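You operate a simulated robot arm through the tools that you are given. There is no shell and no other tool. Be economical: measure what you need, move in short steps, check, and stop when the job is done.

You run a simulated two-armed robot. Do the job below in one go: nothing can be reset, and whatever is moved stays where it is left.

Task
Carry the pine box to the oak table and unpack both lanterns.
Fine: carry it in both hands; stand them on the table, the cream one on low, the red one on high. Set down upright: what you pick out.

Only the result counts: the job must be done as asked and must still hold three seconds after the hand-in. Knocking over, shifting, dropping, spilling or breaking anything else fails it.

Robot
Two 6-joint arms with two-finger parallel grippers on one trunk, on a base that drives. Base frame: it is fixed to the floor where the robot stands at the start and does not move with it; the origin is under the middle of the robot, x ahead of it, y to its left, z up. Readings come in mm, degrees, newtons and seconds.
The left shoulder is at the start at [-77, 177, 832], the right one opposite. With the tool pointing down near the work surface each hand reaches from about 100 to 740 mm from the robot's upright axis, wherever it stands, measured 20 degrees to its own side. Places, roughly: cream lantern knob [500, 200, 900]; red lantern knob [500, 100, 900]; top of the oak table [-1200, -1300, 700]. Payload 1.57 kg a hand.
Tool frame (each hand has its own): the origin (TCP) lies between the finger pads and is the grasp point; the fingertips stand 30 mm ahead of it; z points along the fingers, y is the line along which they close. Largest opening 80 mm; finger width 17, thickness 12; the body of the gripper, 40 by 82 mm, starts 80 mm behind the TCP.
Orientation is that of the tool frame in the base frame, as a unit quaternion [x, y, z, w]. With the fingers straight down and closing along the base's y, the tool's x points along the base's -x, its y along +y and its z along -z.

Tools
- The arms move only by the tool move_arm. It takes "left_series", "right_series" or both (then of equal length, played together; a hand with none holds still); each is a list of rows, each a list of 7 numbers: the finger opening in mm, from 0 to 80, then the shift along the tool's x, y, z in mm, then the turn, a rotation vector about the tool's x, y, z in degrees. In form: [[hand, dx, dy, dz, rx, ry, rz], ...]. A call has 1 to 8 rows; each row is the pose to reach, as a shift and turn from the pose commanded when the call began, along the tool's axes at that moment. Each row takes 0.2 s and may step no farther than 50 mm and 8.6 degrees from the row before; otherwise, or with a gripper value out of range, the whole call is refused. Where a pose cannot be reached the arm comes as near as it can. A force on the tool above 40 N (or 10 N above the force at the start of the call, whichever is more), or a blocked arm, ends the call early, and 0.2 s more pass. The fingers move at their own pace (about 72 mm/s each) and stop on an object; they squeeze with about 35 N. The grip force told is the motor's: it shows also when the fingers shut on nothing. Time passes only in rows, and 0.2 s behind the last, so rows that repeat a pose let the fingers close. It gives the time, the measured TCP pose, the force on the tool (base axes), the opening and the grip force at its end, in the units of the frame above (readings bear some noise), with the torque about the TCP (base axes, N m) and any sound that the robot's microphone picked up, and new pictures: "show" is both (left out), scene, wrist or none (wrist: the cameras of the hands that moved).
- Cameras (640 x 400 px; columns grow to the right, rows downward): "scene" is now at [33.9, 11.8, 1554.6]; the picture's right is [0.17, -0.99, 0.00], its down [-0.74, -0.13, -0.66] and it looks along [0.65, 0.11, -0.75] (base axes); focal length 248 px, centre (320, 200). "left" rides on the left gripper at [72, 7, -122] in its tool frame; the picture's right is [-0.09, 1.00, 0.00], its down [-0.84, -0.08, -0.54] and it looks along [-0.54, -0.05, 0.84] (tool axes); focal length 238 px, centre (320, 200). "right" rides on the right gripper at [72, -7, -122] in its tool frame; the picture's right is [0.09, 1.00, 0.00], its down [-0.84, 0.08, -0.54] and it looks along [-0.54, 0.05, 0.84] (tool axes); focal length 238 px, centre (320, 200). There is no depth. A picture from a camera that has moved, and an enlarged one, comes with that camera's place and axes in the base frame and with its lens.
- lift_body(by): slides the trunk up (or, below 0, down) by that many mm; the arms and the scene camera ride with it, the base frame stays. It gives what a move gives, with no picture.
- base_move(legs): drives the robot by 1 to 6 legs, each [ahead, left, turn to the left] in mm, mm and degrees, along the robot's own axes; the way and the turn of a leg run together, so that a leg with both is an arc; at most 1500 mm and 180 degrees a leg. The arms and the cameras ride along, it lands a little off, and it stops where it bumps. It gives what a move gives, and a new picture of the scene camera.
- pan_tilt(pan, tilt): turns the head with the scene camera to pan (to the left, within 143 degrees either way) and tilt (down, from -29 to 69), counted from straight ahead of the robot. It gives what a move gives, and a new picture of the scene camera.
- inspect(camera, box): a new picture of the part [left, top, right, bottom] of that camera's present view, enlarged. No time passes.
- sign_off(): hands the job in; it is judged then, once.

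Go step by step. Nothing tells you exact positions but the pictures and the camera data: compare them with the known pose of the tool, close in by small moves and look again before you grip or let go. The budget is 120 turns and 260 pictures, counting those below and the enlarged ones. Unless the task says otherwise, let go and move clear before handing in, and close with one line.

The tools are called as name(argument=value, ...) on one line, values as JSON. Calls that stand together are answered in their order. move_arm: Moves the arms, as the interface text tells. Its arguments: {"type":"object","properties":{"left_series":{"type":"array"},"right_series":{"type":"array"},"show":{"type":"string","enum":["both","scene","wrist","none"]}},"required":[]} The other tools are called the same way: lift_body (by) slides the trunk up or down; base_move (legs) drives the base; pan_tilt (pan, tilt) turns the head that bears the scene camera; inspect (camera, box) takes an enlarged picture of a part of a camera's view; sign_off () hands the job in.

At the start:

```text
clock: 0.0
left_tcp_pos: [409.4, 333.0, 1165.2]
left_orientation: [0.001, 1.0, 0.001, 0.0]
left_force: [-0.2, 0.1, 0.2]
left_wrist_torque: [0.0, -0.01, 0.03]
left_opening: 80.0
left_gripper_force: 0.1
right_tcp_pos: [348.4, -30.0, 1242.4]
right_orientation: [0.0, 1.0, 0.0, 0.001]
right_force: [-0.2, -0.2, 0.1]
right_wrist_torque: [-0.01, 0.02, 0.0]
right_opening: 80.2
right_gripper_force: 0.0
trunk travel left (down, up): [-275.0, 53.0]
robot x, y, heading: [0.7, -1.3, -0.0]
head pan, tilt: [9.7, 48.8]
```

scene: 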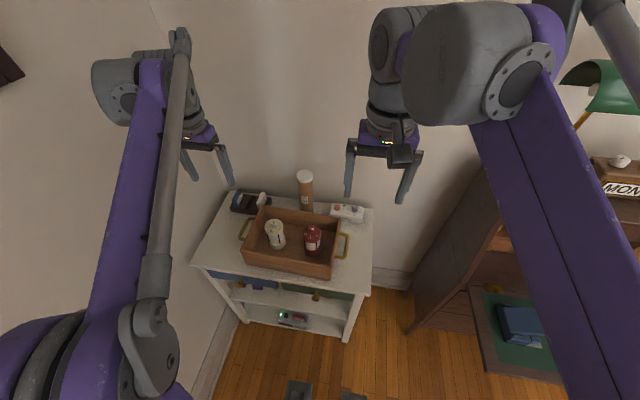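
right: 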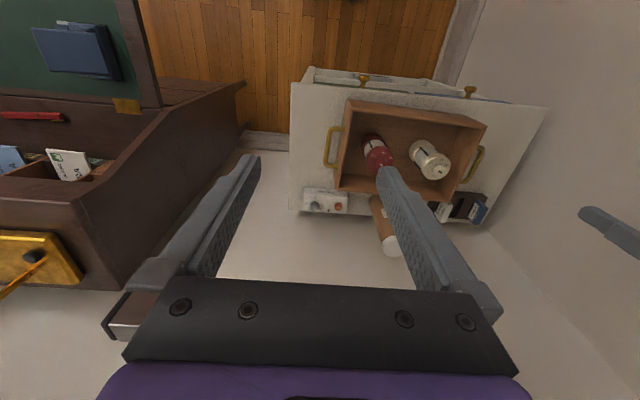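
left: 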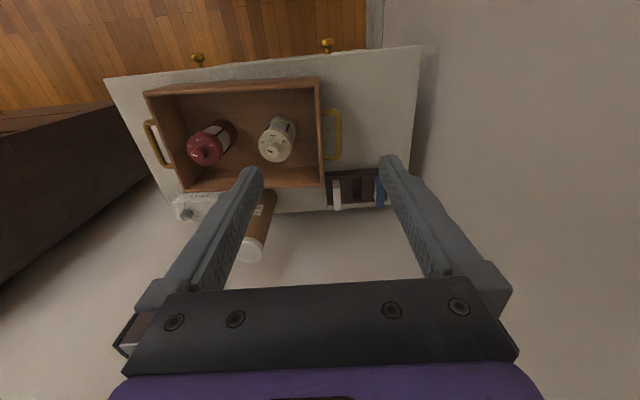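

I see a box with brass side handles on a white cabinet, holding a cream and a red lantern. I'll look closer before moving.

inspect(camera="scene", box=[180, 150, 400, 300])

inspect(camera="left", box=[100, 30, 440, 270])

inspect(camera="right", box=[280, 50, 560, 270])

```text
2.67 times, centred on (290, 225) of scene
camera zoom: at [33.9, 11.8, 1554.6], right [0.17, -0.99, 0.0], down [-0.74, -0.13, -0.66], along [0.65, 0.11, -0.75], focal length 662 px, centre (400, 133)
```

zoom: 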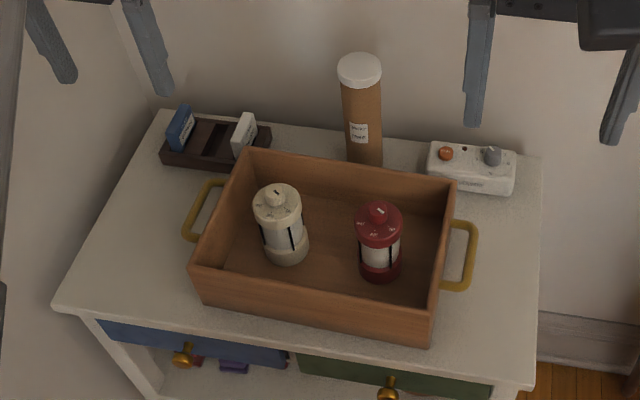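

```text
1.67 times, centred on (270, 150) of left
camera zoom: at [337.6, 339.5, 1285.4], right [0.09, 1.0, 0.0], down [0.84, -0.08, 0.54], along [0.54, -0.05, -0.84], focal length 397 px, centre (403, 283)
```

zoom: 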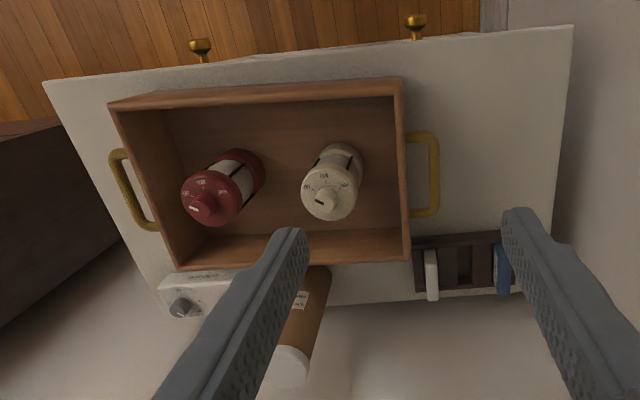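

```text
1.82 times, centred on (420, 160) of right
camera zoom: at [277.2, -37.0, 1364.1], right [-0.09, 1.0, 0.0], down [0.84, 0.08, 0.54], along [0.54, 0.05, -0.84], focal length 433 px, centre (138, 273)
```

zoom: 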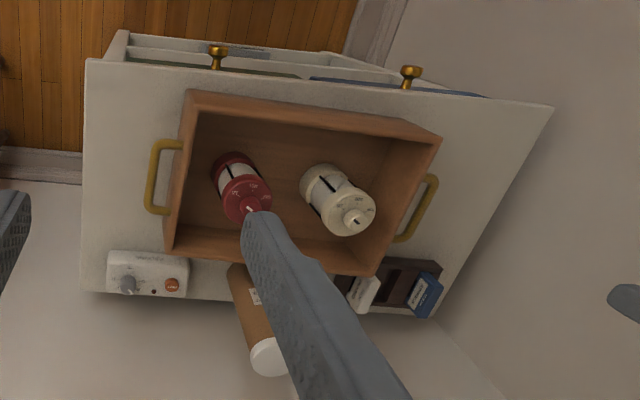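

Handles lie at about (487,365,820) left and (478,1,820) right, horizontal loops with the bar along x. Next I look at the oak table behind to plan the placement.

pan_tilt(pan=-133, tilt=28)

pan_tilt(pan=-85, tilt=40)

```text
clock: 2.3
left_tcp_pos: [409.5, 333.6, 1167.5]
left_orientation: [0.0, 1.0, 0.001, 0.001]
left_force: [-0.5, 0.2, 0.0]
left_wrist_torque: [0.01, -0.02, 0.01]
left_opening: 79.7
left_gripper_force: 0.1
right_tcp_pos: [349.2, -30.3, 1243.9]
right_orientation: [-0.001, 1.0, 0.0, 0.0]
right_force: [0.2, 0.9, -0.4]
right_wrist_torque: [-0.03, 0.0, 0.02]
right_opening: 80.0
right_gripper_force: 0.1
trunk travel left (down, up): [-275.0, 53.0]
robot x, y, heading: [1.3, -0.4, -0.0]
head pan, tilt: [-133.0, 28.0]
camera scene: at [-105.3, -68.1, 1585.6], right [-0.73, 0.68, 0.0], down [0.32, 0.34, -0.88], along [-0.6, -0.65, -0.47], focal length 248 px, centre (320, 200)
```

scene: 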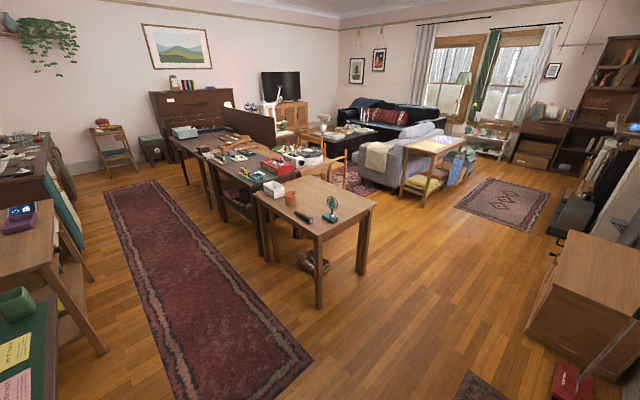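

```text
clock: 3.4
left_tcp_pos: [410.0, 333.6, 1165.2]
left_orientation: [0.0, 1.0, 0.001, 0.0]
left_force: [0.2, -0.7, 0.6]
left_wrist_torque: [0.0, 0.03, 0.01]
left_opening: 80.0
left_gripper_force: 0.1
right_tcp_pos: [347.8, -30.9, 1243.1]
right_orientation: [0.0, 1.0, 0.001, 0.001]
right_force: [-0.2, -0.3, 0.3]
right_wrist_torque: [0.0, 0.0, -0.01]
right_opening: 80.3
right_gripper_force: 0.1
trunk travel left (down, up): [-275.0, 53.0]
robot x, y, heading: [-1.1, -0.5, -0.2]
head pan, tilt: [-85.0, 40.0]
camera scene: at [-35.8, -86.1, 1567.1], right [-1.0, -0.09, 0.0], down [-0.06, 0.64, -0.77], along [0.07, -0.76, -0.64], focal length 248 px, centre (320, 200)
```

scene: 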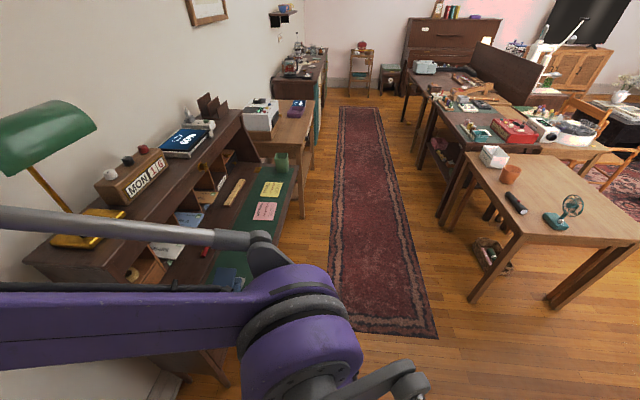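

The oak table spans about x −1495..−900, y −1650..−940, with clutter on its +x side, so I'll later approach it from its −x side with the same heading. Now bring both hands above the handles.

move_arm(left_series=[[60, -10, 4, 36, 0, 0, 0], [50, -20, 8, 71, 0, 0, 0], [40, -29, 12, 107, 0, 0, 0], [34, -39, 16, 142, 0, 0, 0], [34, -49, 20, 178, 0, 0, 0], [34, -59, 24, 214, 0, 0, 0], [34, -68, 28, 250, 0, 0, 0], [34, -78, 32, 285, 0, 0, 0]], right_series=[[60, -16, 4, 45, 0, 0, 0], [50, -32, 8, 91, 0, 0, 0], [40, -49, 12, 136, 0, 0, 0], [34, -65, 15, 181, 0, 0, 0], [34, -81, 19, 227, 0, 0, 0], [34, -97, 23, 272, 0, 0, 0], [34, -114, 27, 318, 0, 0, 0], [34, -130, 31, 363, 0, 0, 0]], show="wrist")

pan_tilt(pan=10, tilt=55)

```text
clock: 5.2
left_tcp_pos: [487.6, 366.7, 879.9]
left_orientation: [-0.001, 1.0, 0.0, 0.0]
left_force: [-0.1, 0.5, 0.0]
left_wrist_torque: [-0.06, 0.02, -0.05]
left_opening: 34.0
left_gripper_force: 0.1
right_tcp_pos: [480.0, 0.4, 880.1]
right_orientation: [0.0, 1.0, 0.0, 0.0]
right_force: [0.5, -0.1, -0.4]
right_wrist_torque: [-0.01, -0.01, 0.02]
right_opening: 33.6
right_gripper_force: 0.1
trunk travel left (down, up): [-275.0, 53.0]
robot x, y, heading: [2.1, -0.7, 0.2]
head pan, tilt: [-85.0, 40.0]
camera right: at [407.7, -6.8, 1001.1], right [-0.09, 1.0, 0.0], down [0.84, 0.08, 0.54], along [0.54, 0.05, -0.84], focal length 238 px, centre (320, 200)
camera left: at [416.1, 373.1, 999.8], right [0.09, 1.0, 0.0], down [0.84, -0.08, 0.54], along [0.54, -0.05, -0.84], focal length 238 px, centre (320, 200)
```

right: 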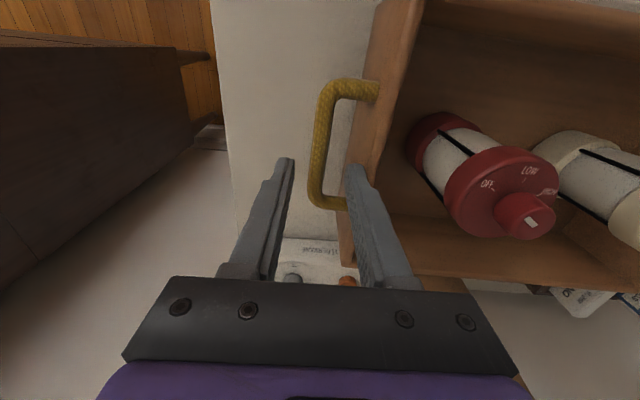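
left: 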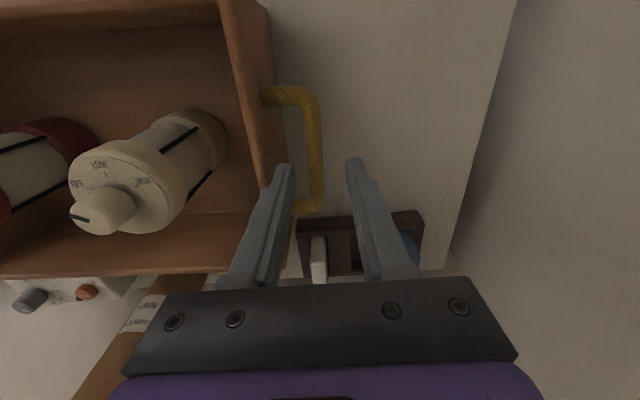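

```text
clock: 6.9
left_tcp_pos: [485.2, 365.7, 881.5]
left_orientation: [0.0, 1.0, 0.0, 0.001]
left_force: [-0.1, 0.7, 0.4]
left_wrist_torque: [0.0, -0.01, 0.03]
left_opening: 33.9
left_gripper_force: 0.0
right_tcp_pos: [477.2, 0.4, 880.8]
right_orientation: [0.0, 1.0, 0.001, 0.0]
right_force: [0.2, 0.4, 0.8]
right_wrist_torque: [0.01, -0.02, 0.04]
right_opening: 34.1
right_gripper_force: 0.0
trunk travel left (down, up): [-275.0, 53.0]
robot x, y, heading: [-0.1, 1.7, -0.2]
head pan, tilt: [10.0, 55.0]
camera scene: at [27.8, 11.1, 1546.4], right [0.17, -0.98, 0.0], down [-0.81, -0.14, -0.57], along [0.56, 0.1, -0.82], focal length 248 px, centre (320, 200)
```

scene: 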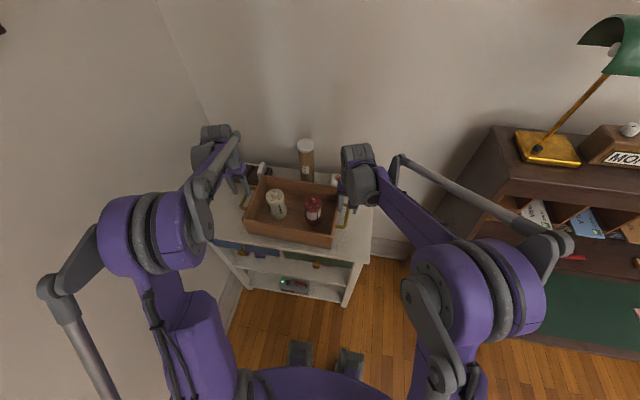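

Fingers straddle the bars well. I trim left by −5 mm in y, narrow the openings and drop halfway to check.

move_arm(left_series=[[22, -1, -5, 0, 0, 0, 0], [22, -1, -5, 15, 0, 0, 0], [22, -1, -5, 28, 0, 0, 0]], right_series=[[22, -1, 0, 0, 0, 0, 0], [22, -1, 0, 15, 0, 0, 0], [22, -1, 0, 28, 0, 0, 0]], show="wrist")

```text
clock: 7.7
left_tcp_pos: [489.6, 359.8, 853.5]
left_orientation: [0.0, 1.0, 0.0, 0.0]
left_force: [-0.6, -0.4, -0.5]
left_wrist_torque: [-0.03, -0.01, 0.01]
left_opening: 22.0
left_gripper_force: 0.0
right_tcp_pos: [478.0, -0.4, 852.6]
right_orientation: [0.0, 1.0, 0.0, 0.001]
right_force: [0.0, 0.5, 0.8]
right_wrist_torque: [0.02, 0.01, 0.02]
right_opening: 21.9
right_gripper_force: 0.0
trunk travel left (down, up): [-275.0, 53.0]
robot x, y, heading: [-1.8, -0.7, -0.1]
head pan, tilt: [10.0, 55.0]
camera right: at [407.5, -6.3, 973.3], right [-0.09, 1.0, 0.0], down [0.84, 0.08, 0.54], along [0.54, 0.05, -0.84], focal length 238 px, centre (320, 200)
camera left: at [417.3, 366.2, 972.0], right [0.09, 1.0, 0.0], down [0.84, -0.08, 0.54], along [0.54, -0.05, -0.84], focal length 238 px, centre (320, 200)
```

right: 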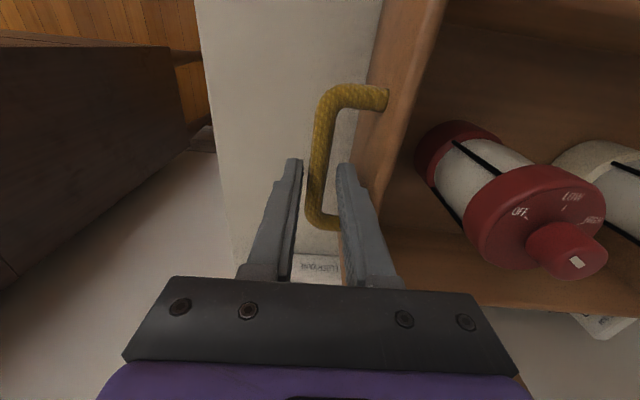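
left: 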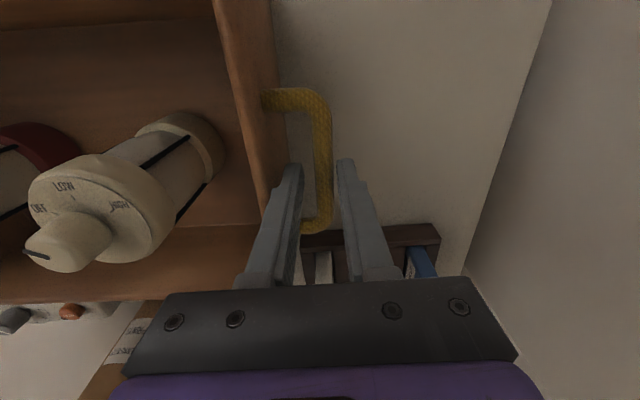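

Bars lie centred between the fingers; descending to bar height.

move_arm(left_series=[[22, 1, 2, 14, 0, 0, 0], [22, 1, 2, 26, 0, 0, 0], [22, 1, 2, 34, 0, 0, 0]], right_series=[[22, 0, 1, 14, 0, 0, 0], [22, 0, 1, 26, 0, 0, 0], [22, 0, 1, 34, 0, 0, 0]], show="wrist")

```text
clock: 8.5
left_tcp_pos: [489.1, 362.6, 818.2]
left_orientation: [0.0, 1.0, 0.001, 0.001]
left_force: [0.5, 0.1, 0.7]
left_wrist_torque: [-0.01, 0.01, 0.03]
left_opening: 22.0
left_gripper_force: 0.0
right_tcp_pos: [479.2, 2.3, 818.5]
right_orientation: [-0.001, 1.0, 0.0, 0.001]
right_force: [-0.8, 0.2, -0.7]
right_wrist_torque: [-0.03, 0.0, 0.02]
right_opening: 22.0
right_gripper_force: 0.1
trunk travel left (down, up): [-275.0, 53.0]
robot x, y, heading: [0.8, 1.7, -0.2]
head pan, tilt: [10.0, 55.0]
camera right: at [408.4, -4.2, 940.0], right [-0.09, 1.0, 0.0], down [0.84, 0.08, 0.54], along [0.54, 0.05, -0.84], focal length 238 px, centre (320, 200)
camera left: at [416.8, 368.6, 937.9], right [0.09, 1.0, 0.0], down [0.84, -0.08, 0.54], along [0.54, -0.05, -0.84], focal length 238 px, centre (320, 200)
```

right: 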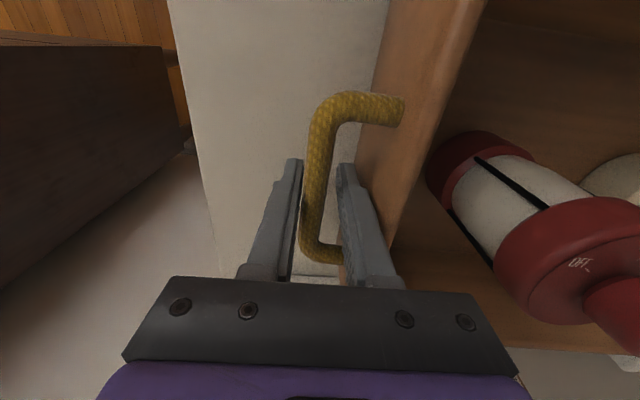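
left: 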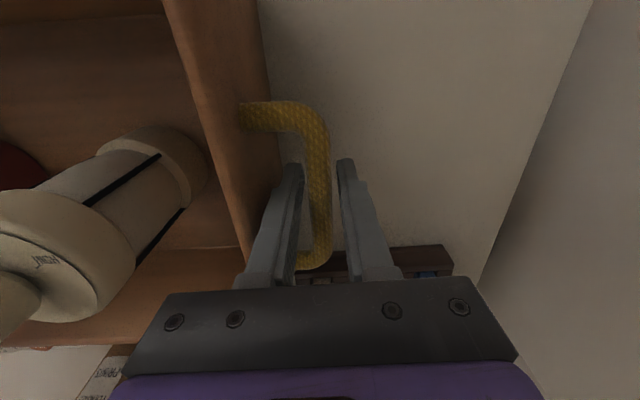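

Both bars are between the pads at TCP height. Close the grippers.

move_arm(left_series=[[0, 0, 0, 0, 0, 0, 0], [0, 0, 0, 0, 0, 0, 0], [0, 0, 0, 0, 0, 0, 0]], right_series=[[0, 0, 0, 0, 0, 0, 0], [0, 0, 0, 0, 0, 0, 0], [0, 0, 0, 0, 0, 0, 0]], show="none")

lift_body(by=15)

pan_tilt(pan=10, tilt=52)

```text
clock: 9.3
left_tcp_pos: [488.2, 364.6, 820.0]
left_orientation: [-0.001, 1.0, 0.003, 0.0]
left_force: [-1.6, 25.9, 0.0]
left_wrist_torque: [-0.38, -0.15, -0.56]
left_opening: 12.7
left_gripper_force: 29.9
right_tcp_pos: [480.7, 0.4, 819.5]
right_orientation: [0.001, 1.0, -0.001, 0.0]
right_force: [1.5, -29.2, 0.1]
right_wrist_torque: [0.39, 0.01, -0.55]
right_opening: 12.8
right_gripper_force: 30.3
trunk travel left (down, up): [-275.0, 53.0]
robot x, y, heading: [1.6, 0.5, 0.1]
head pan, tilt: [10.0, 55.0]
```

```text
clock: 10.0
left_tcp_pos: [488.3, 365.0, 833.9]
left_orientation: [0.0, 1.0, 0.003, -0.001]
left_force: [-1.3, 31.5, -5.7]
left_wrist_torque: [-0.44, -0.29, -0.49]
left_opening: 12.8
left_gripper_force: 29.7
right_tcp_pos: [481.5, 0.9, 832.4]
right_orientation: [0.001, 1.0, -0.002, 0.0]
right_force: [1.3, -31.1, -5.3]
right_wrist_torque: [0.43, 0.25, -0.51]
right_opening: 12.8
right_gripper_force: 29.9
trunk travel left (down, up): [-290.0, 38.0]
robot x, y, heading: [2.0, -0.8, -0.0]
head pan, tilt: [10.0, 55.0]
```

```text
clock: 10.6
left_tcp_pos: [488.0, 364.2, 833.6]
left_orientation: [-0.001, 1.0, 0.002, 0.0]
left_force: [-2.1, 31.5, -6.4]
left_wrist_torque: [-0.45, -0.3, -0.49]
left_opening: 12.8
left_gripper_force: 29.1
right_tcp_pos: [481.4, -0.3, 833.7]
right_orientation: [0.001, 1.0, -0.001, 0.0]
right_force: [1.8, -32.0, -5.6]
right_wrist_torque: [0.43, 0.22, -0.49]
right_opening: 13.0
right_gripper_force: 29.4
trunk travel left (down, up): [-290.0, 38.0]
robot x, y, heading: [2.1, -0.4, 0.0]
head pan, tilt: [10.0, 52.0]
camera scene: at [30.8, 12.0, 1566.9], right [0.17, -0.98, 0.0], down [-0.78, -0.14, -0.62], along [0.61, 0.11, -0.79], focal length 248 px, centre (320, 200)
```

scene: 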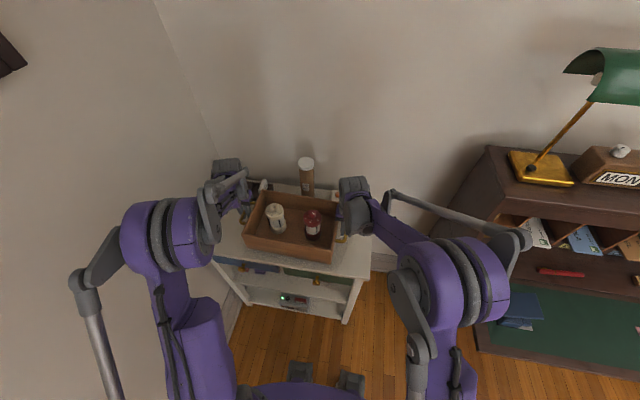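

The box is lifted (~12 N total). Relax the lateral strain between arms by moving hands outward a bit and lift some more.

move_arm(left_series=[[0, 0, 1.5, -5, 0, 0, 0], [0, 0, 3, -15, 0, 0, 0], [0, 0, 3, -15, 0, 0, 0]], right_series=[[0, 0, -1.5, -5, 0, 0, 0], [0, 0, -3, -15, 0, 0, 0], [0, 0, -3, -15, 0, 0, 0]], show="wrist")

```text
clock: 11.4
left_tcp_pos: [488.8, 365.1, 849.9]
left_orientation: [0.0, 1.0, -0.001, 0.0]
left_force: [-2.9, 3.7, -5.6]
left_wrist_torque: [0.01, 0.52, -0.51]
left_opening: 12.9
left_gripper_force: 29.5
right_tcp_pos: [480.0, 0.4, 847.4]
right_orientation: [-0.001, 1.0, 0.002, 0.0]
right_force: [2.2, -2.9, -6.7]
right_wrist_torque: [-0.07, -0.54, -0.56]
right_opening: 12.6
right_gripper_force: 29.4
trunk travel left (down, up): [-290.0, 38.0]
robot x, y, heading: [-0.1, -2.4, -0.1]
head pan, tilt: [10.0, 52.0]
camera right: at [408.7, -6.2, 969.5], right [-0.09, 1.0, 0.0], down [0.84, 0.08, 0.54], along [0.54, 0.05, -0.84], focal length 238 px, centre (320, 200)
camera left: at [416.8, 371.5, 968.4], right [0.09, 1.0, 0.0], down [0.84, -0.08, 0.54], along [0.54, -0.05, -0.84], focal length 238 px, centre (320, 200)
```

right: 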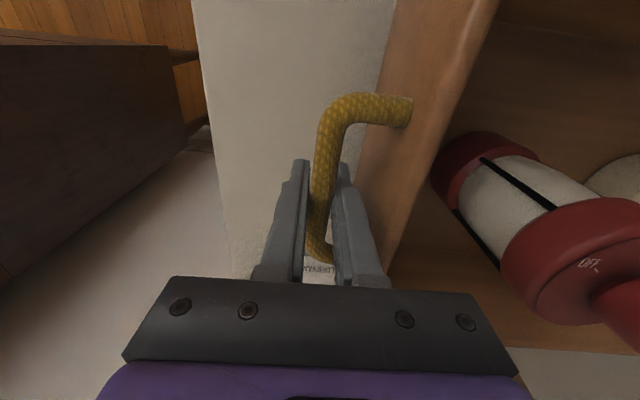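
left: 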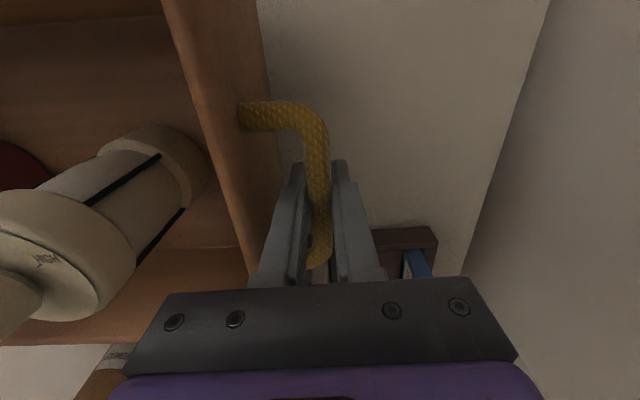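

Strain gone, box secure. Back away straight first, then look round for the drive.

base_move(legs=[[-400, 0, 0], [-900, -300, 0]])

pan_tilt(pan=-143, tilt=25)

pan_tilt(pan=-80, tilt=45)

```text
clock: 18.5
left_tcp_pos: [-814.1, 66.9, 849.3]
left_orientation: [0.003, 1.0, -0.001, 0.001]
left_force: [-4.1, -31.8, -6.5]
left_wrist_torque: [0.42, -0.1, -0.52]
left_opening: 12.8
left_gripper_force: 29.9
right_tcp_pos: [-825.1, -296.8, 848.4]
right_orientation: [0.002, 1.0, 0.002, 0.0]
right_force: [3.1, 32.4, -6.2]
right_wrist_torque: [-0.39, 0.03, -0.52]
right_opening: 12.8
right_gripper_force: 30.0
trunk travel left (down, up): [-290.0, 38.0]
robot x, y, heading: [-1303.6, -292.2, -0.0]
head pan, tilt: [10.0, 52.0]
camera scene: at [-1273.6, -283.1, 1567.0], right [0.17, -0.99, 0.0], down [-0.78, -0.13, -0.62], along [0.61, 0.1, -0.79], focal length 248 px, centre (320, 200)
```

scene: 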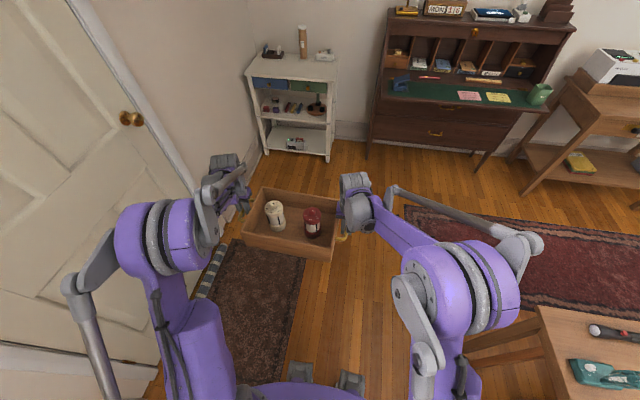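

```text
clock: 20.8
left_tcp_pos: [-813.9, 67.2, 849.3]
left_orientation: [0.003, 1.0, -0.002, 0.001]
left_force: [-3.4, -4.9, -6.0]
left_wrist_torque: [0.01, -0.09, -0.53]
left_opening: 12.6
left_gripper_force: 30.1
right_tcp_pos: [-825.0, -296.4, 848.7]
right_orientation: [0.002, 1.0, 0.002, 0.0]
right_force: [3.6, 3.7, -5.6]
right_wrist_torque: [-0.07, 0.03, -0.49]
right_opening: 12.9
right_gripper_force: 30.0
trunk travel left (down, up): [-290.0, 38.0]
robot x, y, heading: [-1306.3, -297.5, -0.2]
head pan, tilt: [-143.0, 25.0]
camera scene: at [-1421.3, -351.0, 1607.2], right [-0.6, 0.8, 0.0], down [0.34, 0.25, -0.91], along [-0.73, -0.54, -0.42], focal length 248 px, centre (320, 200)
```

scene: 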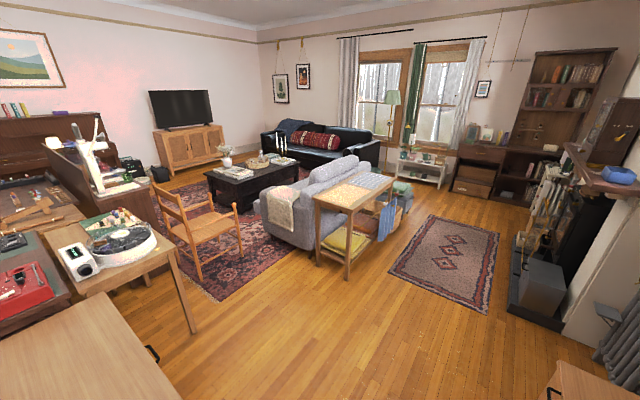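

```text
clock: 22.2
left_tcp_pos: [-814.5, 66.5, 848.8]
left_orientation: [0.003, 1.0, -0.002, 0.0]
left_force: [-3.2, -6.4, -5.7]
left_wrist_torque: [0.06, -0.05, -0.55]
left_opening: 13.0
left_gripper_force: 29.1
right_tcp_pos: [-826.0, -296.3, 849.6]
right_orientation: [0.003, 1.0, 0.003, 0.0]
right_force: [2.1, 5.9, -6.0]
right_wrist_torque: [-0.09, 0.04, -0.5]
right_opening: 13.0
right_gripper_force: 29.9
trunk travel left (down, up): [-290.0, 38.0]
robot x, y, heading: [-1307.5, -295.7, -0.2]
head pan, tilt: [-80.0, 45.0]
camera scene: at [-1333.8, -376.0, 1576.6], right [-0.99, -0.17, 0.0], down [-0.12, 0.7, -0.71], along [0.12, -0.7, -0.71], focal length 248 px, centre (320, 200)
```

scene: 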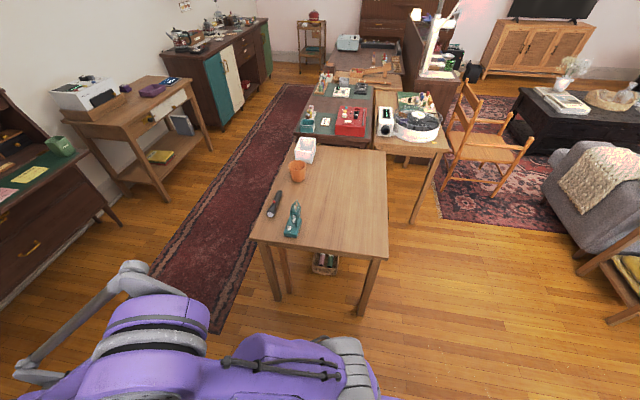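

Oak table free strip is x −1500..−1140. I drive around the near-left corner to its −x side, keeping clear, then look.

base_move(legs=[[-300, -200, 0], [-490, 0, 0], [0, -820, 0]])

pan_tilt(pan=-30, tilt=50)

```text
clock: 34.4
left_tcp_pos: [-1607.8, -963.7, 850.1]
left_orientation: [0.003, 1.0, -0.003, 0.001]
left_force: [-3.6, -9.3, -4.8]
left_wrist_torque: [0.11, -0.07, -0.5]
left_opening: 13.1
left_gripper_force: 29.6
right_tcp_pos: [-1618.8, -1327.7, 848.5]
right_orientation: [0.002, 1.0, 0.001, 0.0]
right_force: [2.9, 8.8, -5.1]
right_wrist_torque: [-0.08, 0.03, -0.52]
right_opening: 12.8
right_gripper_force: 30.2
trunk travel left (down, up): [-290.0, 38.0]
robot x, y, heading: [-2098.8, -1324.8, 0.0]
head pan, tilt: [-80.0, 45.0]
camera scene: at [-2127.9, -1407.2, 1576.6], right [-0.99, -0.17, 0.0], down [-0.12, 0.7, -0.71], along [0.12, -0.7, -0.71], focal length 248 px, centre (320, 200)
```

scene: 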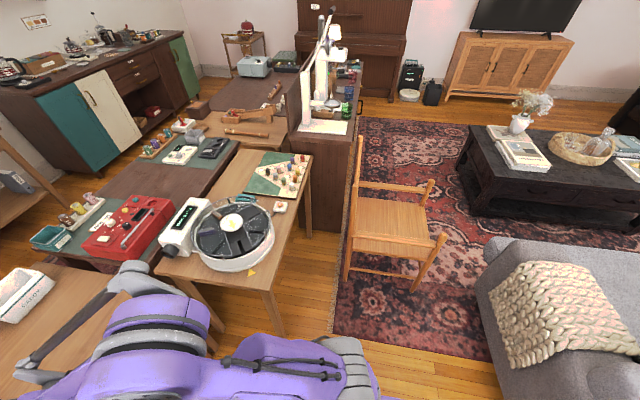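

```text
clock: 35.5
left_tcp_pos: [-1608.3, -964.5, 848.8]
left_orientation: [0.003, 1.0, -0.002, 0.001]
left_force: [-2.6, -1.2, -5.7]
left_wrist_torque: [0.02, 0.11, -0.53]
left_opening: 12.7
left_gripper_force: 29.8
right_tcp_pos: [-1618.8, -1329.2, 849.4]
right_orientation: [0.001, 1.0, 0.002, -0.001]
right_force: [2.4, 0.9, -4.7]
right_wrist_torque: [-0.01, -0.18, -0.55]
right_opening: 12.8
right_gripper_force: 29.3
trunk travel left (down, up): [-290.0, 38.0]
robot x, y, heading: [-2100.8, -1325.7, -0.1]
head pan, tilt: [-30.0, 50.0]
camera scene: at [-2075.2, -1365.9, 1569.6], right [-0.51, -0.86, 0.0], down [-0.66, 0.39, -0.64], along [0.55, -0.32, -0.77], focal length 248 px, centre (320, 200)
```

scene: 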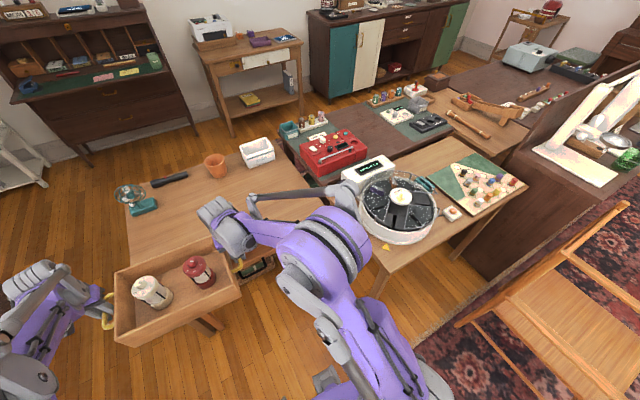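

Clear way ahead. Advance 245 mm so the box hovers above the free strip of the table.

base_move(legs=[[245, 0, 0]])

inspect(camera="left", box=[0, 0, 640, 400])

inspect(camera="right", box=[0, 0, 640, 400])

```text
clock: 37.3
left_tcp_pos: [-1366.1, -964.5, 848.3]
left_orientation: [0.003, 1.0, -0.002, 0.001]
left_force: [-2.2, -1.3, -5.4]
left_wrist_torque: [0.03, -0.07, -0.49]
left_opening: 12.7
left_gripper_force: 30.0
right_tcp_pos: [-1375.7, -1329.3, 850.2]
right_orientation: [0.002, 1.0, 0.001, 0.0]
right_force: [2.6, 1.7, -5.7]
right_wrist_torque: [-0.02, 0.01, -0.54]
right_opening: 12.7
right_gripper_force: 29.6
trunk travel left (down, up): [-290.0, 38.0]
robot x, y, heading: [-1857.8, -1328.1, -0.2]
head pan, tilt: [-30.0, 50.0]
camera scene: at [-1832.0, -1366.9, 1569.5], right [-0.5, -0.86, 0.0], down [-0.66, 0.39, -0.64], along [0.56, -0.32, -0.77], focal length 248 px, centre (320, 200)
```

scene: 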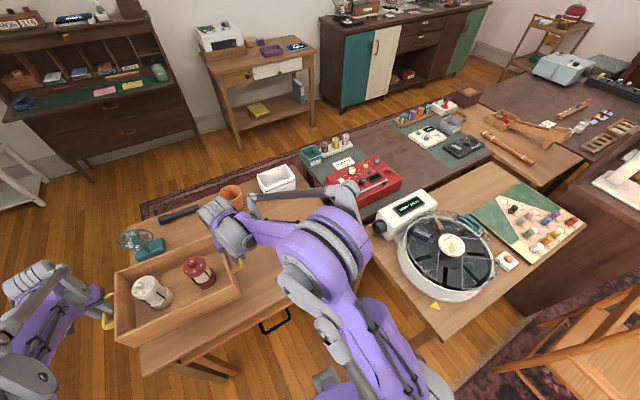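

```text
1.00 times, centred on (320, 200) of left (not enlarged: the box is as wide or as high as the picture)
camera zoom: at [-1437.7, -957.4, 968.1], right [0.1, 1.0, 0.0], down [0.84, -0.08, 0.54], along [0.54, -0.06, -0.84], focal length 238 px, centre (320, 200)
```

zoom: 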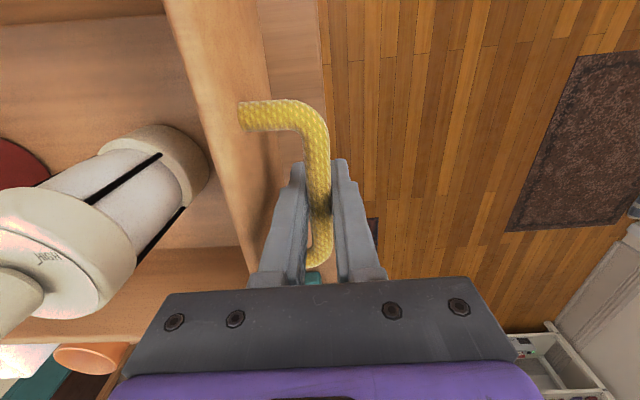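

```text
1.00 times, centred on (320, 200) of right (not enlarged: the box is as wide or as high as the picture)
camera zoom: at [-1447.5, -1335.3, 969.4], right [-0.09, 1.0, 0.0], down [0.84, 0.07, 0.54], along [0.54, 0.05, -0.84], focal length 238 px, centre (320, 200)
```

zoom: 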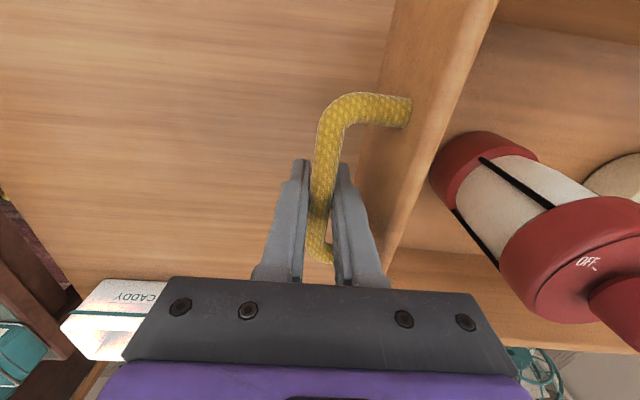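

The box hovers over the free strip with margin on all sides. Lower the trunk towards the surface, in steps with force checks.

lift_body(by=-55)

inspect(camera="right", box=[0, 0, 640, 400])

```text
clock: 38.3
left_tcp_pos: [-1365.5, -964.5, 794.5]
left_orientation: [0.003, 1.0, -0.001, 0.001]
left_force: [-1.8, -0.4, -5.7]
left_wrist_torque: [0.03, 0.02, -0.53]
left_opening: 12.5
left_gripper_force: 29.2
right_tcp_pos: [-1376.0, -1327.7, 794.0]
right_orientation: [0.002, 1.0, 0.002, 0.0]
right_force: [2.8, -0.2, -5.5]
right_wrist_torque: [-0.03, -0.14, -0.54]
right_opening: 12.8
right_gripper_force: 29.8
trunk travel left (down, up): [-235.0, 93.0]
robot x, y, heading: [-1854.0, -1326.6, -0.3]
head pan, tilt: [-30.0, 50.0]
```

```text
1.00 times, centred on (320, 200) of right (not enlarged: the box is as wide or as high as the picture)
camera zoom: at [-1447.3, -1335.4, 914.7], right [-0.09, 1.0, 0.0], down [0.84, 0.07, 0.54], along [0.54, 0.05, -0.84], focal length 238 px, centre (320, 200)
```

zoom: 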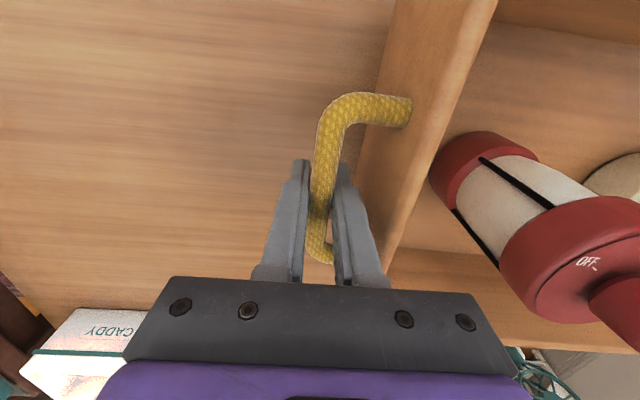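

lift_body(by=-8)

lift_body(by=-4)

```text
clock: 38.9
left_tcp_pos: [-1365.1, -964.9, 785.2]
left_orientation: [0.003, 1.0, -0.001, 0.001]
left_force: [-2.4, -0.2, -6.1]
left_wrist_torque: [0.03, 0.02, -0.52]
left_opening: 12.7
left_gripper_force: 29.7
right_tcp_pos: [-1375.1, -1328.3, 786.2]
right_orientation: [0.002, 1.0, 0.002, 0.0]
right_force: [3.0, -0.8, -5.6]
right_wrist_torque: [0.01, -0.07, -0.5]
right_opening: 12.7
right_gripper_force: 29.7
trunk travel left (down, up): [-227.0, 101.0]
robot x, y, heading: [-1853.6, -1328.4, -0.1]
head pan, tilt: [-30.0, 50.0]
```

```text
clock: 39.4
left_tcp_pos: [-1365.2, -964.5, 782.8]
left_orientation: [0.002, 1.0, -0.002, 0.002]
left_force: [-3.5, 0.5, -5.9]
left_wrist_torque: [0.03, -0.05, -0.52]
left_opening: 13.0
left_gripper_force: 29.6
right_tcp_pos: [-1375.8, -1328.0, 781.7]
right_orientation: [0.002, 1.0, 0.002, 0.0]
right_force: [3.2, -1.2, -5.3]
right_wrist_torque: [-0.01, 0.03, -0.51]
right_opening: 12.9
right_gripper_force: 29.5
trunk travel left (down, up): [-223.0, 105.0]
robot x, y, heading: [-1859.7, -1330.3, -0.3]
head pan, tilt: [-30.0, 50.0]
```

Still hanging; continue in small steps.

lift_body(by=-4)

lift_body(by=-3)

lift_body(by=-3)

```text
clock: 39.9
left_tcp_pos: [-1366.2, -964.2, 778.3]
left_orientation: [0.003, 1.0, -0.002, 0.001]
left_force: [-2.7, -0.1, -5.8]
left_wrist_torque: [-0.01, -0.1, -0.49]
left_opening: 12.7
left_gripper_force: 29.8
right_tcp_pos: [-1376.1, -1328.7, 778.3]
right_orientation: [0.001, 1.0, 0.002, 0.0]
right_force: [3.1, -0.8, -6.1]
right_wrist_torque: [0.0, 0.02, -0.52]
right_opening: 12.7
right_gripper_force: 29.6
trunk travel left (down, up): [-219.0, 109.0]
robot x, y, heading: [-1857.3, -1326.7, -0.0]
head pan, tilt: [-30.0, 50.0]
```

```text
clock: 40.4
left_tcp_pos: [-1365.0, -965.0, 775.0]
left_orientation: [0.002, 1.0, -0.002, 0.002]
left_force: [-3.4, -0.6, -5.6]
left_wrist_torque: [0.0, -0.06, -0.53]
left_opening: 12.7
left_gripper_force: 29.8
right_tcp_pos: [-1375.6, -1328.2, 774.4]
right_orientation: [0.001, 1.0, 0.002, -0.001]
right_force: [3.1, 0.3, -5.8]
right_wrist_torque: [-0.03, 0.05, -0.52]
right_opening: 12.5
right_gripper_force: 30.2
trunk travel left (down, up): [-216.0, 112.0]
robot x, y, heading: [-1857.3, -1328.7, -0.2]
head pan, tilt: [-30.0, 50.0]
```

```text
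clock: 41.0
left_tcp_pos: [-1366.0, -964.4, 772.3]
left_orientation: [0.004, 1.0, -0.002, 0.0]
left_force: [-3.5, 0.0, -6.5]
left_wrist_torque: [0.04, -0.04, -0.51]
left_opening: 12.6
left_gripper_force: 30.5
right_tcp_pos: [-1376.0, -1328.7, 771.7]
right_orientation: [0.002, 1.0, 0.003, 0.0]
right_force: [3.1, -0.1, -5.7]
right_wrist_torque: [-0.01, 0.01, -0.55]
right_opening: 12.6
right_gripper_force: 29.9
trunk travel left (down, up): [-213.0, 115.0]
robot x, y, heading: [-1857.8, -1329.7, -0.4]
head pan, tilt: [-30.0, 50.0]
```

Still no contact; continue.

lift_body(by=-3)

lift_body(by=-3)

lift_body(by=-3)

pan_tilt(pan=25, tilt=58)

```text
clock: 41.5
left_tcp_pos: [-1365.1, -965.3, 769.6]
left_orientation: [0.003, 1.0, -0.002, 0.0]
left_force: [-3.3, -0.4, -5.1]
left_wrist_torque: [0.01, -0.07, -0.51]
left_opening: 12.5
left_gripper_force: 30.0
right_tcp_pos: [-1375.0, -1327.9, 768.7]
right_orientation: [0.002, 1.0, 0.001, 0.0]
right_force: [2.7, -0.2, -5.6]
right_wrist_torque: [-0.05, 0.0, -0.55]
right_opening: 12.8
right_gripper_force: 29.9
trunk travel left (down, up): [-210.0, 118.0]
robot x, y, heading: [-1855.1, -1327.8, -0.3]
head pan, tilt: [-30.0, 50.0]
```

```text
clock: 42.0
left_tcp_pos: [-1365.7, -965.3, 766.8]
left_orientation: [0.002, 1.0, -0.001, 0.001]
left_force: [-2.7, -0.5, -5.8]
left_wrist_torque: [-0.01, -0.07, -0.56]
left_opening: 12.6
left_gripper_force: 29.6
right_tcp_pos: [-1376.3, -1327.9, 765.2]
right_orientation: [0.001, 1.0, 0.002, -0.001]
right_force: [3.0, -0.5, -6.4]
right_wrist_torque: [0.01, 0.02, -0.54]
right_opening: 12.9
right_gripper_force: 29.6
trunk travel left (down, up): [-207.0, 121.0]
robot x, y, heading: [-1857.7, -1326.7, -0.1]
head pan, tilt: [-30.0, 50.0]
```

```text
clock: 42.5
left_tcp_pos: [-1364.8, -965.2, 763.5]
left_orientation: [0.002, 1.0, -0.001, 0.001]
left_force: [-3.2, 0.3, -5.6]
left_wrist_torque: [-0.01, -0.11, -0.48]
left_opening: 12.5
left_gripper_force: 30.4
right_tcp_pos: [-1376.8, -1328.4, 763.3]
right_orientation: [0.002, 1.0, 0.003, 0.0]
right_force: [2.2, 0.0, -5.1]
right_wrist_torque: [0.03, 0.04, -0.5]
right_opening: 12.7
right_gripper_force: 29.6
trunk travel left (down, up): [-204.0, 124.0]
robot x, y, heading: [-1856.6, -1328.9, 0.0]
head pan, tilt: [-30.0, 50.0]
```

```text
clock: 43.8
left_tcp_pos: [-1364.8, -963.6, 762.9]
left_orientation: [0.002, 1.0, -0.001, 0.002]
left_force: [-3.5, 0.1, -5.4]
left_wrist_torque: [0.05, -0.08, -0.52]
left_opening: 12.6
left_gripper_force: 29.4
right_tcp_pos: [-1376.1, -1328.2, 762.9]
right_orientation: [0.002, 1.0, 0.001, 0.0]
right_force: [2.4, 0.8, -5.4]
right_wrist_torque: [-0.02, 0.03, -0.51]
right_opening: 12.6
right_gripper_force: 29.8
trunk travel left (down, up): [-204.0, 124.0]
robot x, y, heading: [-1853.9, -1327.9, -0.2]
head pan, tilt: [25.0, 58.0]
camera scene: at [-1833.2, -1299.3, 1470.0], right [0.42, -0.91, 0.0], down [-0.77, -0.35, -0.53], along [0.48, 0.22, -0.85], focal length 248 px, centre (320, 200)
```

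scene: 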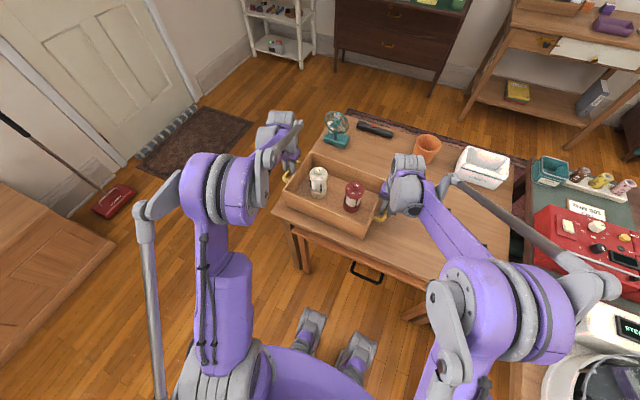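

Good position over the table. Keep lowering.

lift_body(by=-4)

lift_body(by=-3)

lift_body(by=-3)

inspect(camera="scene", box=[250, 100, 450, 260])

```text
clock: 44.3
left_tcp_pos: [-1366.3, -964.9, 759.6]
left_orientation: [0.002, 1.0, -0.001, 0.001]
left_force: [-1.9, 0.8, -1.4]
left_wrist_torque: [0.04, 0.31, -0.52]
left_opening: 12.5
left_gripper_force: 30.2
right_tcp_pos: [-1376.4, -1327.9, 759.4]
right_orientation: [0.001, 1.0, 0.002, 0.001]
right_force: [8.0, 1.8, 18.6]
right_wrist_torque: [0.02, 0.15, -0.51]
right_opening: 12.8
right_gripper_force: 30.0
trunk travel left (down, up): [-200.0, 128.0]
robot x, y, heading: [-1859.2, -1328.5, -0.4]
head pan, tilt: [25.0, 58.0]
```

```text
clock: 44.8
left_tcp_pos: [-1366.2, -965.2, 758.7]
left_orientation: [0.003, 1.0, -0.002, 0.002]
left_force: [6.3, 5.9, 23.1]
left_wrist_torque: [-0.04, 0.07, -0.55]
left_opening: 12.9
left_gripper_force: 29.7
right_tcp_pos: [-1377.9, -1327.7, 757.2]
right_orientation: [0.002, 1.0, 0.003, 0.001]
right_force: [6.3, 5.5, 22.4]
right_wrist_torque: [-0.01, -0.06, -0.52]
right_opening: 13.0
right_gripper_force: 29.8
trunk travel left (down, up): [-197.0, 131.0]
robot x, y, heading: [-1855.9, -1328.3, -0.5]
head pan, tilt: [25.0, 58.0]
```

```text
clock: 45.3
left_tcp_pos: [-1367.6, -964.3, 752.8]
left_orientation: [0.003, 1.0, -0.001, 0.001]
left_force: [2.9, 4.7, 20.3]
left_wrist_torque: [-0.1, -0.16, -0.52]
left_opening: 12.6
left_gripper_force: 29.6
right_tcp_pos: [-1378.6, -1329.4, 754.0]
right_orientation: [0.001, 1.0, 0.002, 0.0]
right_force: [2.9, 4.2, 19.3]
right_wrist_torque: [-0.12, -0.14, -0.49]
right_opening: 12.7
right_gripper_force: 29.6
trunk travel left (down, up): [-194.0, 134.0]
robot x, y, heading: [-1858.2, -1325.3, -0.2]
head pan, tilt: [25.0, 58.0]
```

```text
2.50 times, centred on (350, 180) of scene
camera zoom: at [-1836.1, -1299.6, 1460.4], right [0.42, -0.91, 0.0], down [-0.77, -0.36, -0.53], along [0.48, 0.22, -0.85], focal length 620 px, centre (245, 250)
```

zoom: 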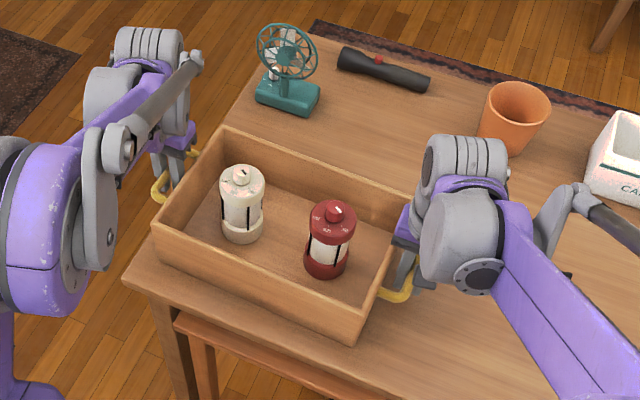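

Box is resting on the table (contact near TCP z 759). Release with small opening and rise straight up.

move_arm(left_series=[[22, 0, 0, -3, 0, 0, 0], [22, 0, 0, -3, 0, 0, 0], [22, 0, 0, -25, 0, 0, 0], [22, 0, 0, -60, 0, 0, 0], [22, 0, 0, -100, 0, 0, 0], [22, 0, 0, -140, 0, 0, 0]], right_series=[[22, 0, 0, -3, 0, 0, 0], [22, 0, 0, -3, 0, 0, 0], [22, 0, 0, -25, 0, 0, 0], [22, 0, 0, -60, 0, 0, 0], [22, 0, 0, -100, 0, 0, 0], [22, 0, 0, -140, 0, 0, 0]], show="both")

```text
clock: 46.7
left_tcp_pos: [-1369.2, -964.4, 894.7]
left_orientation: [0.003, 1.0, -0.002, 0.001]
left_force: [-0.1, 0.8, 0.8]
left_wrist_torque: [0.01, -0.04, -0.03]
left_opening: 22.2
left_gripper_force: 0.0
right_tcp_pos: [-1377.4, -1331.9, 894.5]
right_orientation: [0.002, 1.0, 0.002, 0.0]
right_force: [0.0, -1.2, 0.5]
right_wrist_torque: [0.0, 0.0, -0.03]
right_opening: 21.7
right_gripper_force: 0.1
trunk travel left (down, up): [-194.0, 134.0]
robot x, y, heading: [-1858.2, -1327.1, -0.2]
head pan, tilt: [25.0, 58.0]
camera scene: at [-1834.4, -1300.0, 1460.5], right [0.42, -0.91, 0.0], down [-0.77, -0.36, -0.53], along [0.48, 0.22, -0.85], focal length 248 px, centre (320, 200)
camera right: at [-1450.1, -1338.0, 1015.1], right [-0.09, 1.0, 0.0], down [0.84, 0.07, 0.54], along [0.54, 0.05, -0.84], focal length 238 px, centre (320, 200)
camera left: at [-1440.4, -956.8, 1012.5], right [0.1, 1.0, 0.0], down [0.84, -0.08, 0.54], along [0.54, -0.05, -0.84], focal length 238 px, centre (320, 200)
```

scene: 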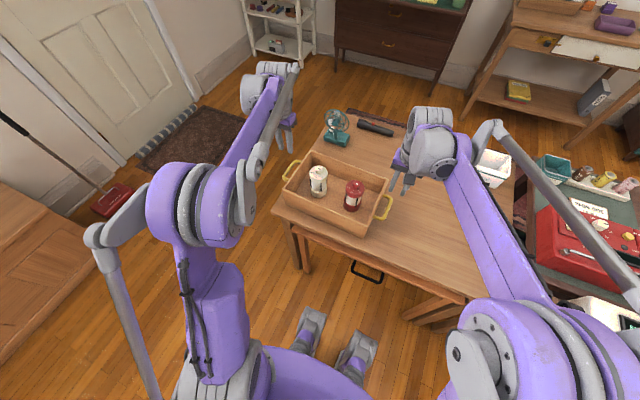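
right: 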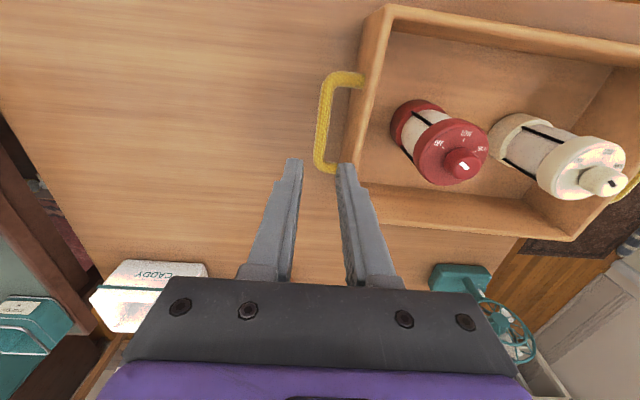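
left: 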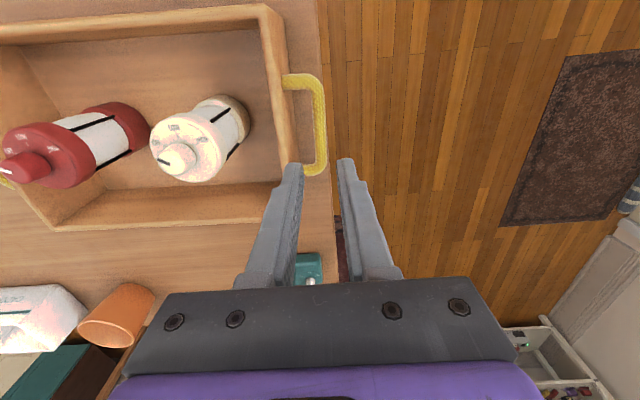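

Box is placed. Now examine the lantern tops and dials.

inspect(camera="right", box=[370, 80, 640, 230])

inspect(camera="left", box=[0, 70, 270, 220])

inspect(camera="scene", box=[290, 145, 390, 225])

```text
2.37 times, centred on (505, 155) of right
camera zoom: at [-1450.1, -1338.0, 1015.1], right [-0.09, 1.0, 0.0], down [0.84, 0.07, 0.54], along [0.54, 0.05, -0.84], focal length 565 px, centre (-118, 307)
```

zoom: 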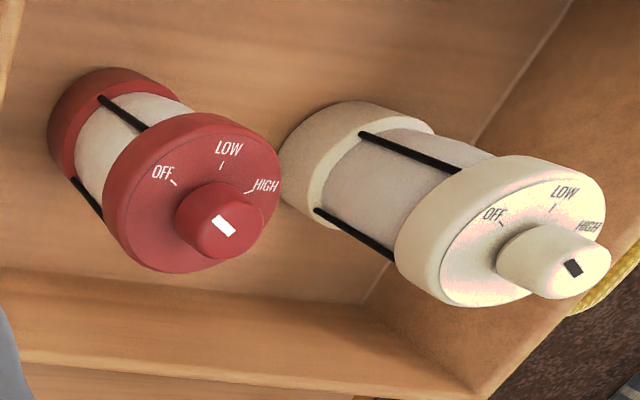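

```text
2.37 times, centred on (135, 145) of left
camera zoom: at [-1440.4, -956.8, 1012.5], right [0.1, 1.0, 0.0], down [0.84, -0.08, 0.54], along [0.54, -0.05, -0.84], focal length 565 px, centre (758, 330)
```

zoom: 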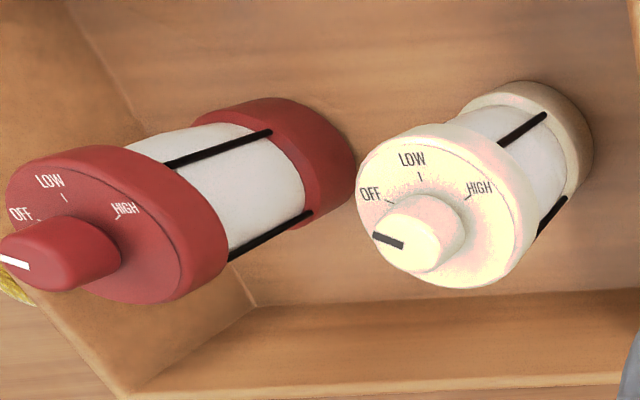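

```text
5.00 times, centred on (340, 185) of scene
camera zoom: at [-1834.4, -1300.0, 1460.5], right [0.42, -0.91, 0.0], down [-0.77, -0.36, -0.53], along [0.48, 0.22, -0.85], focal length 1241 px, centre (220, 275)
```

zoom: 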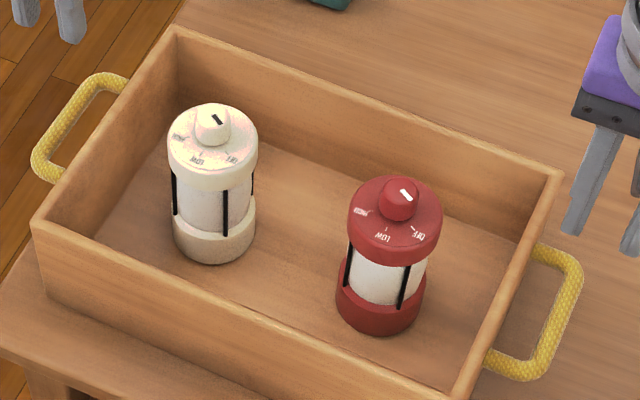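

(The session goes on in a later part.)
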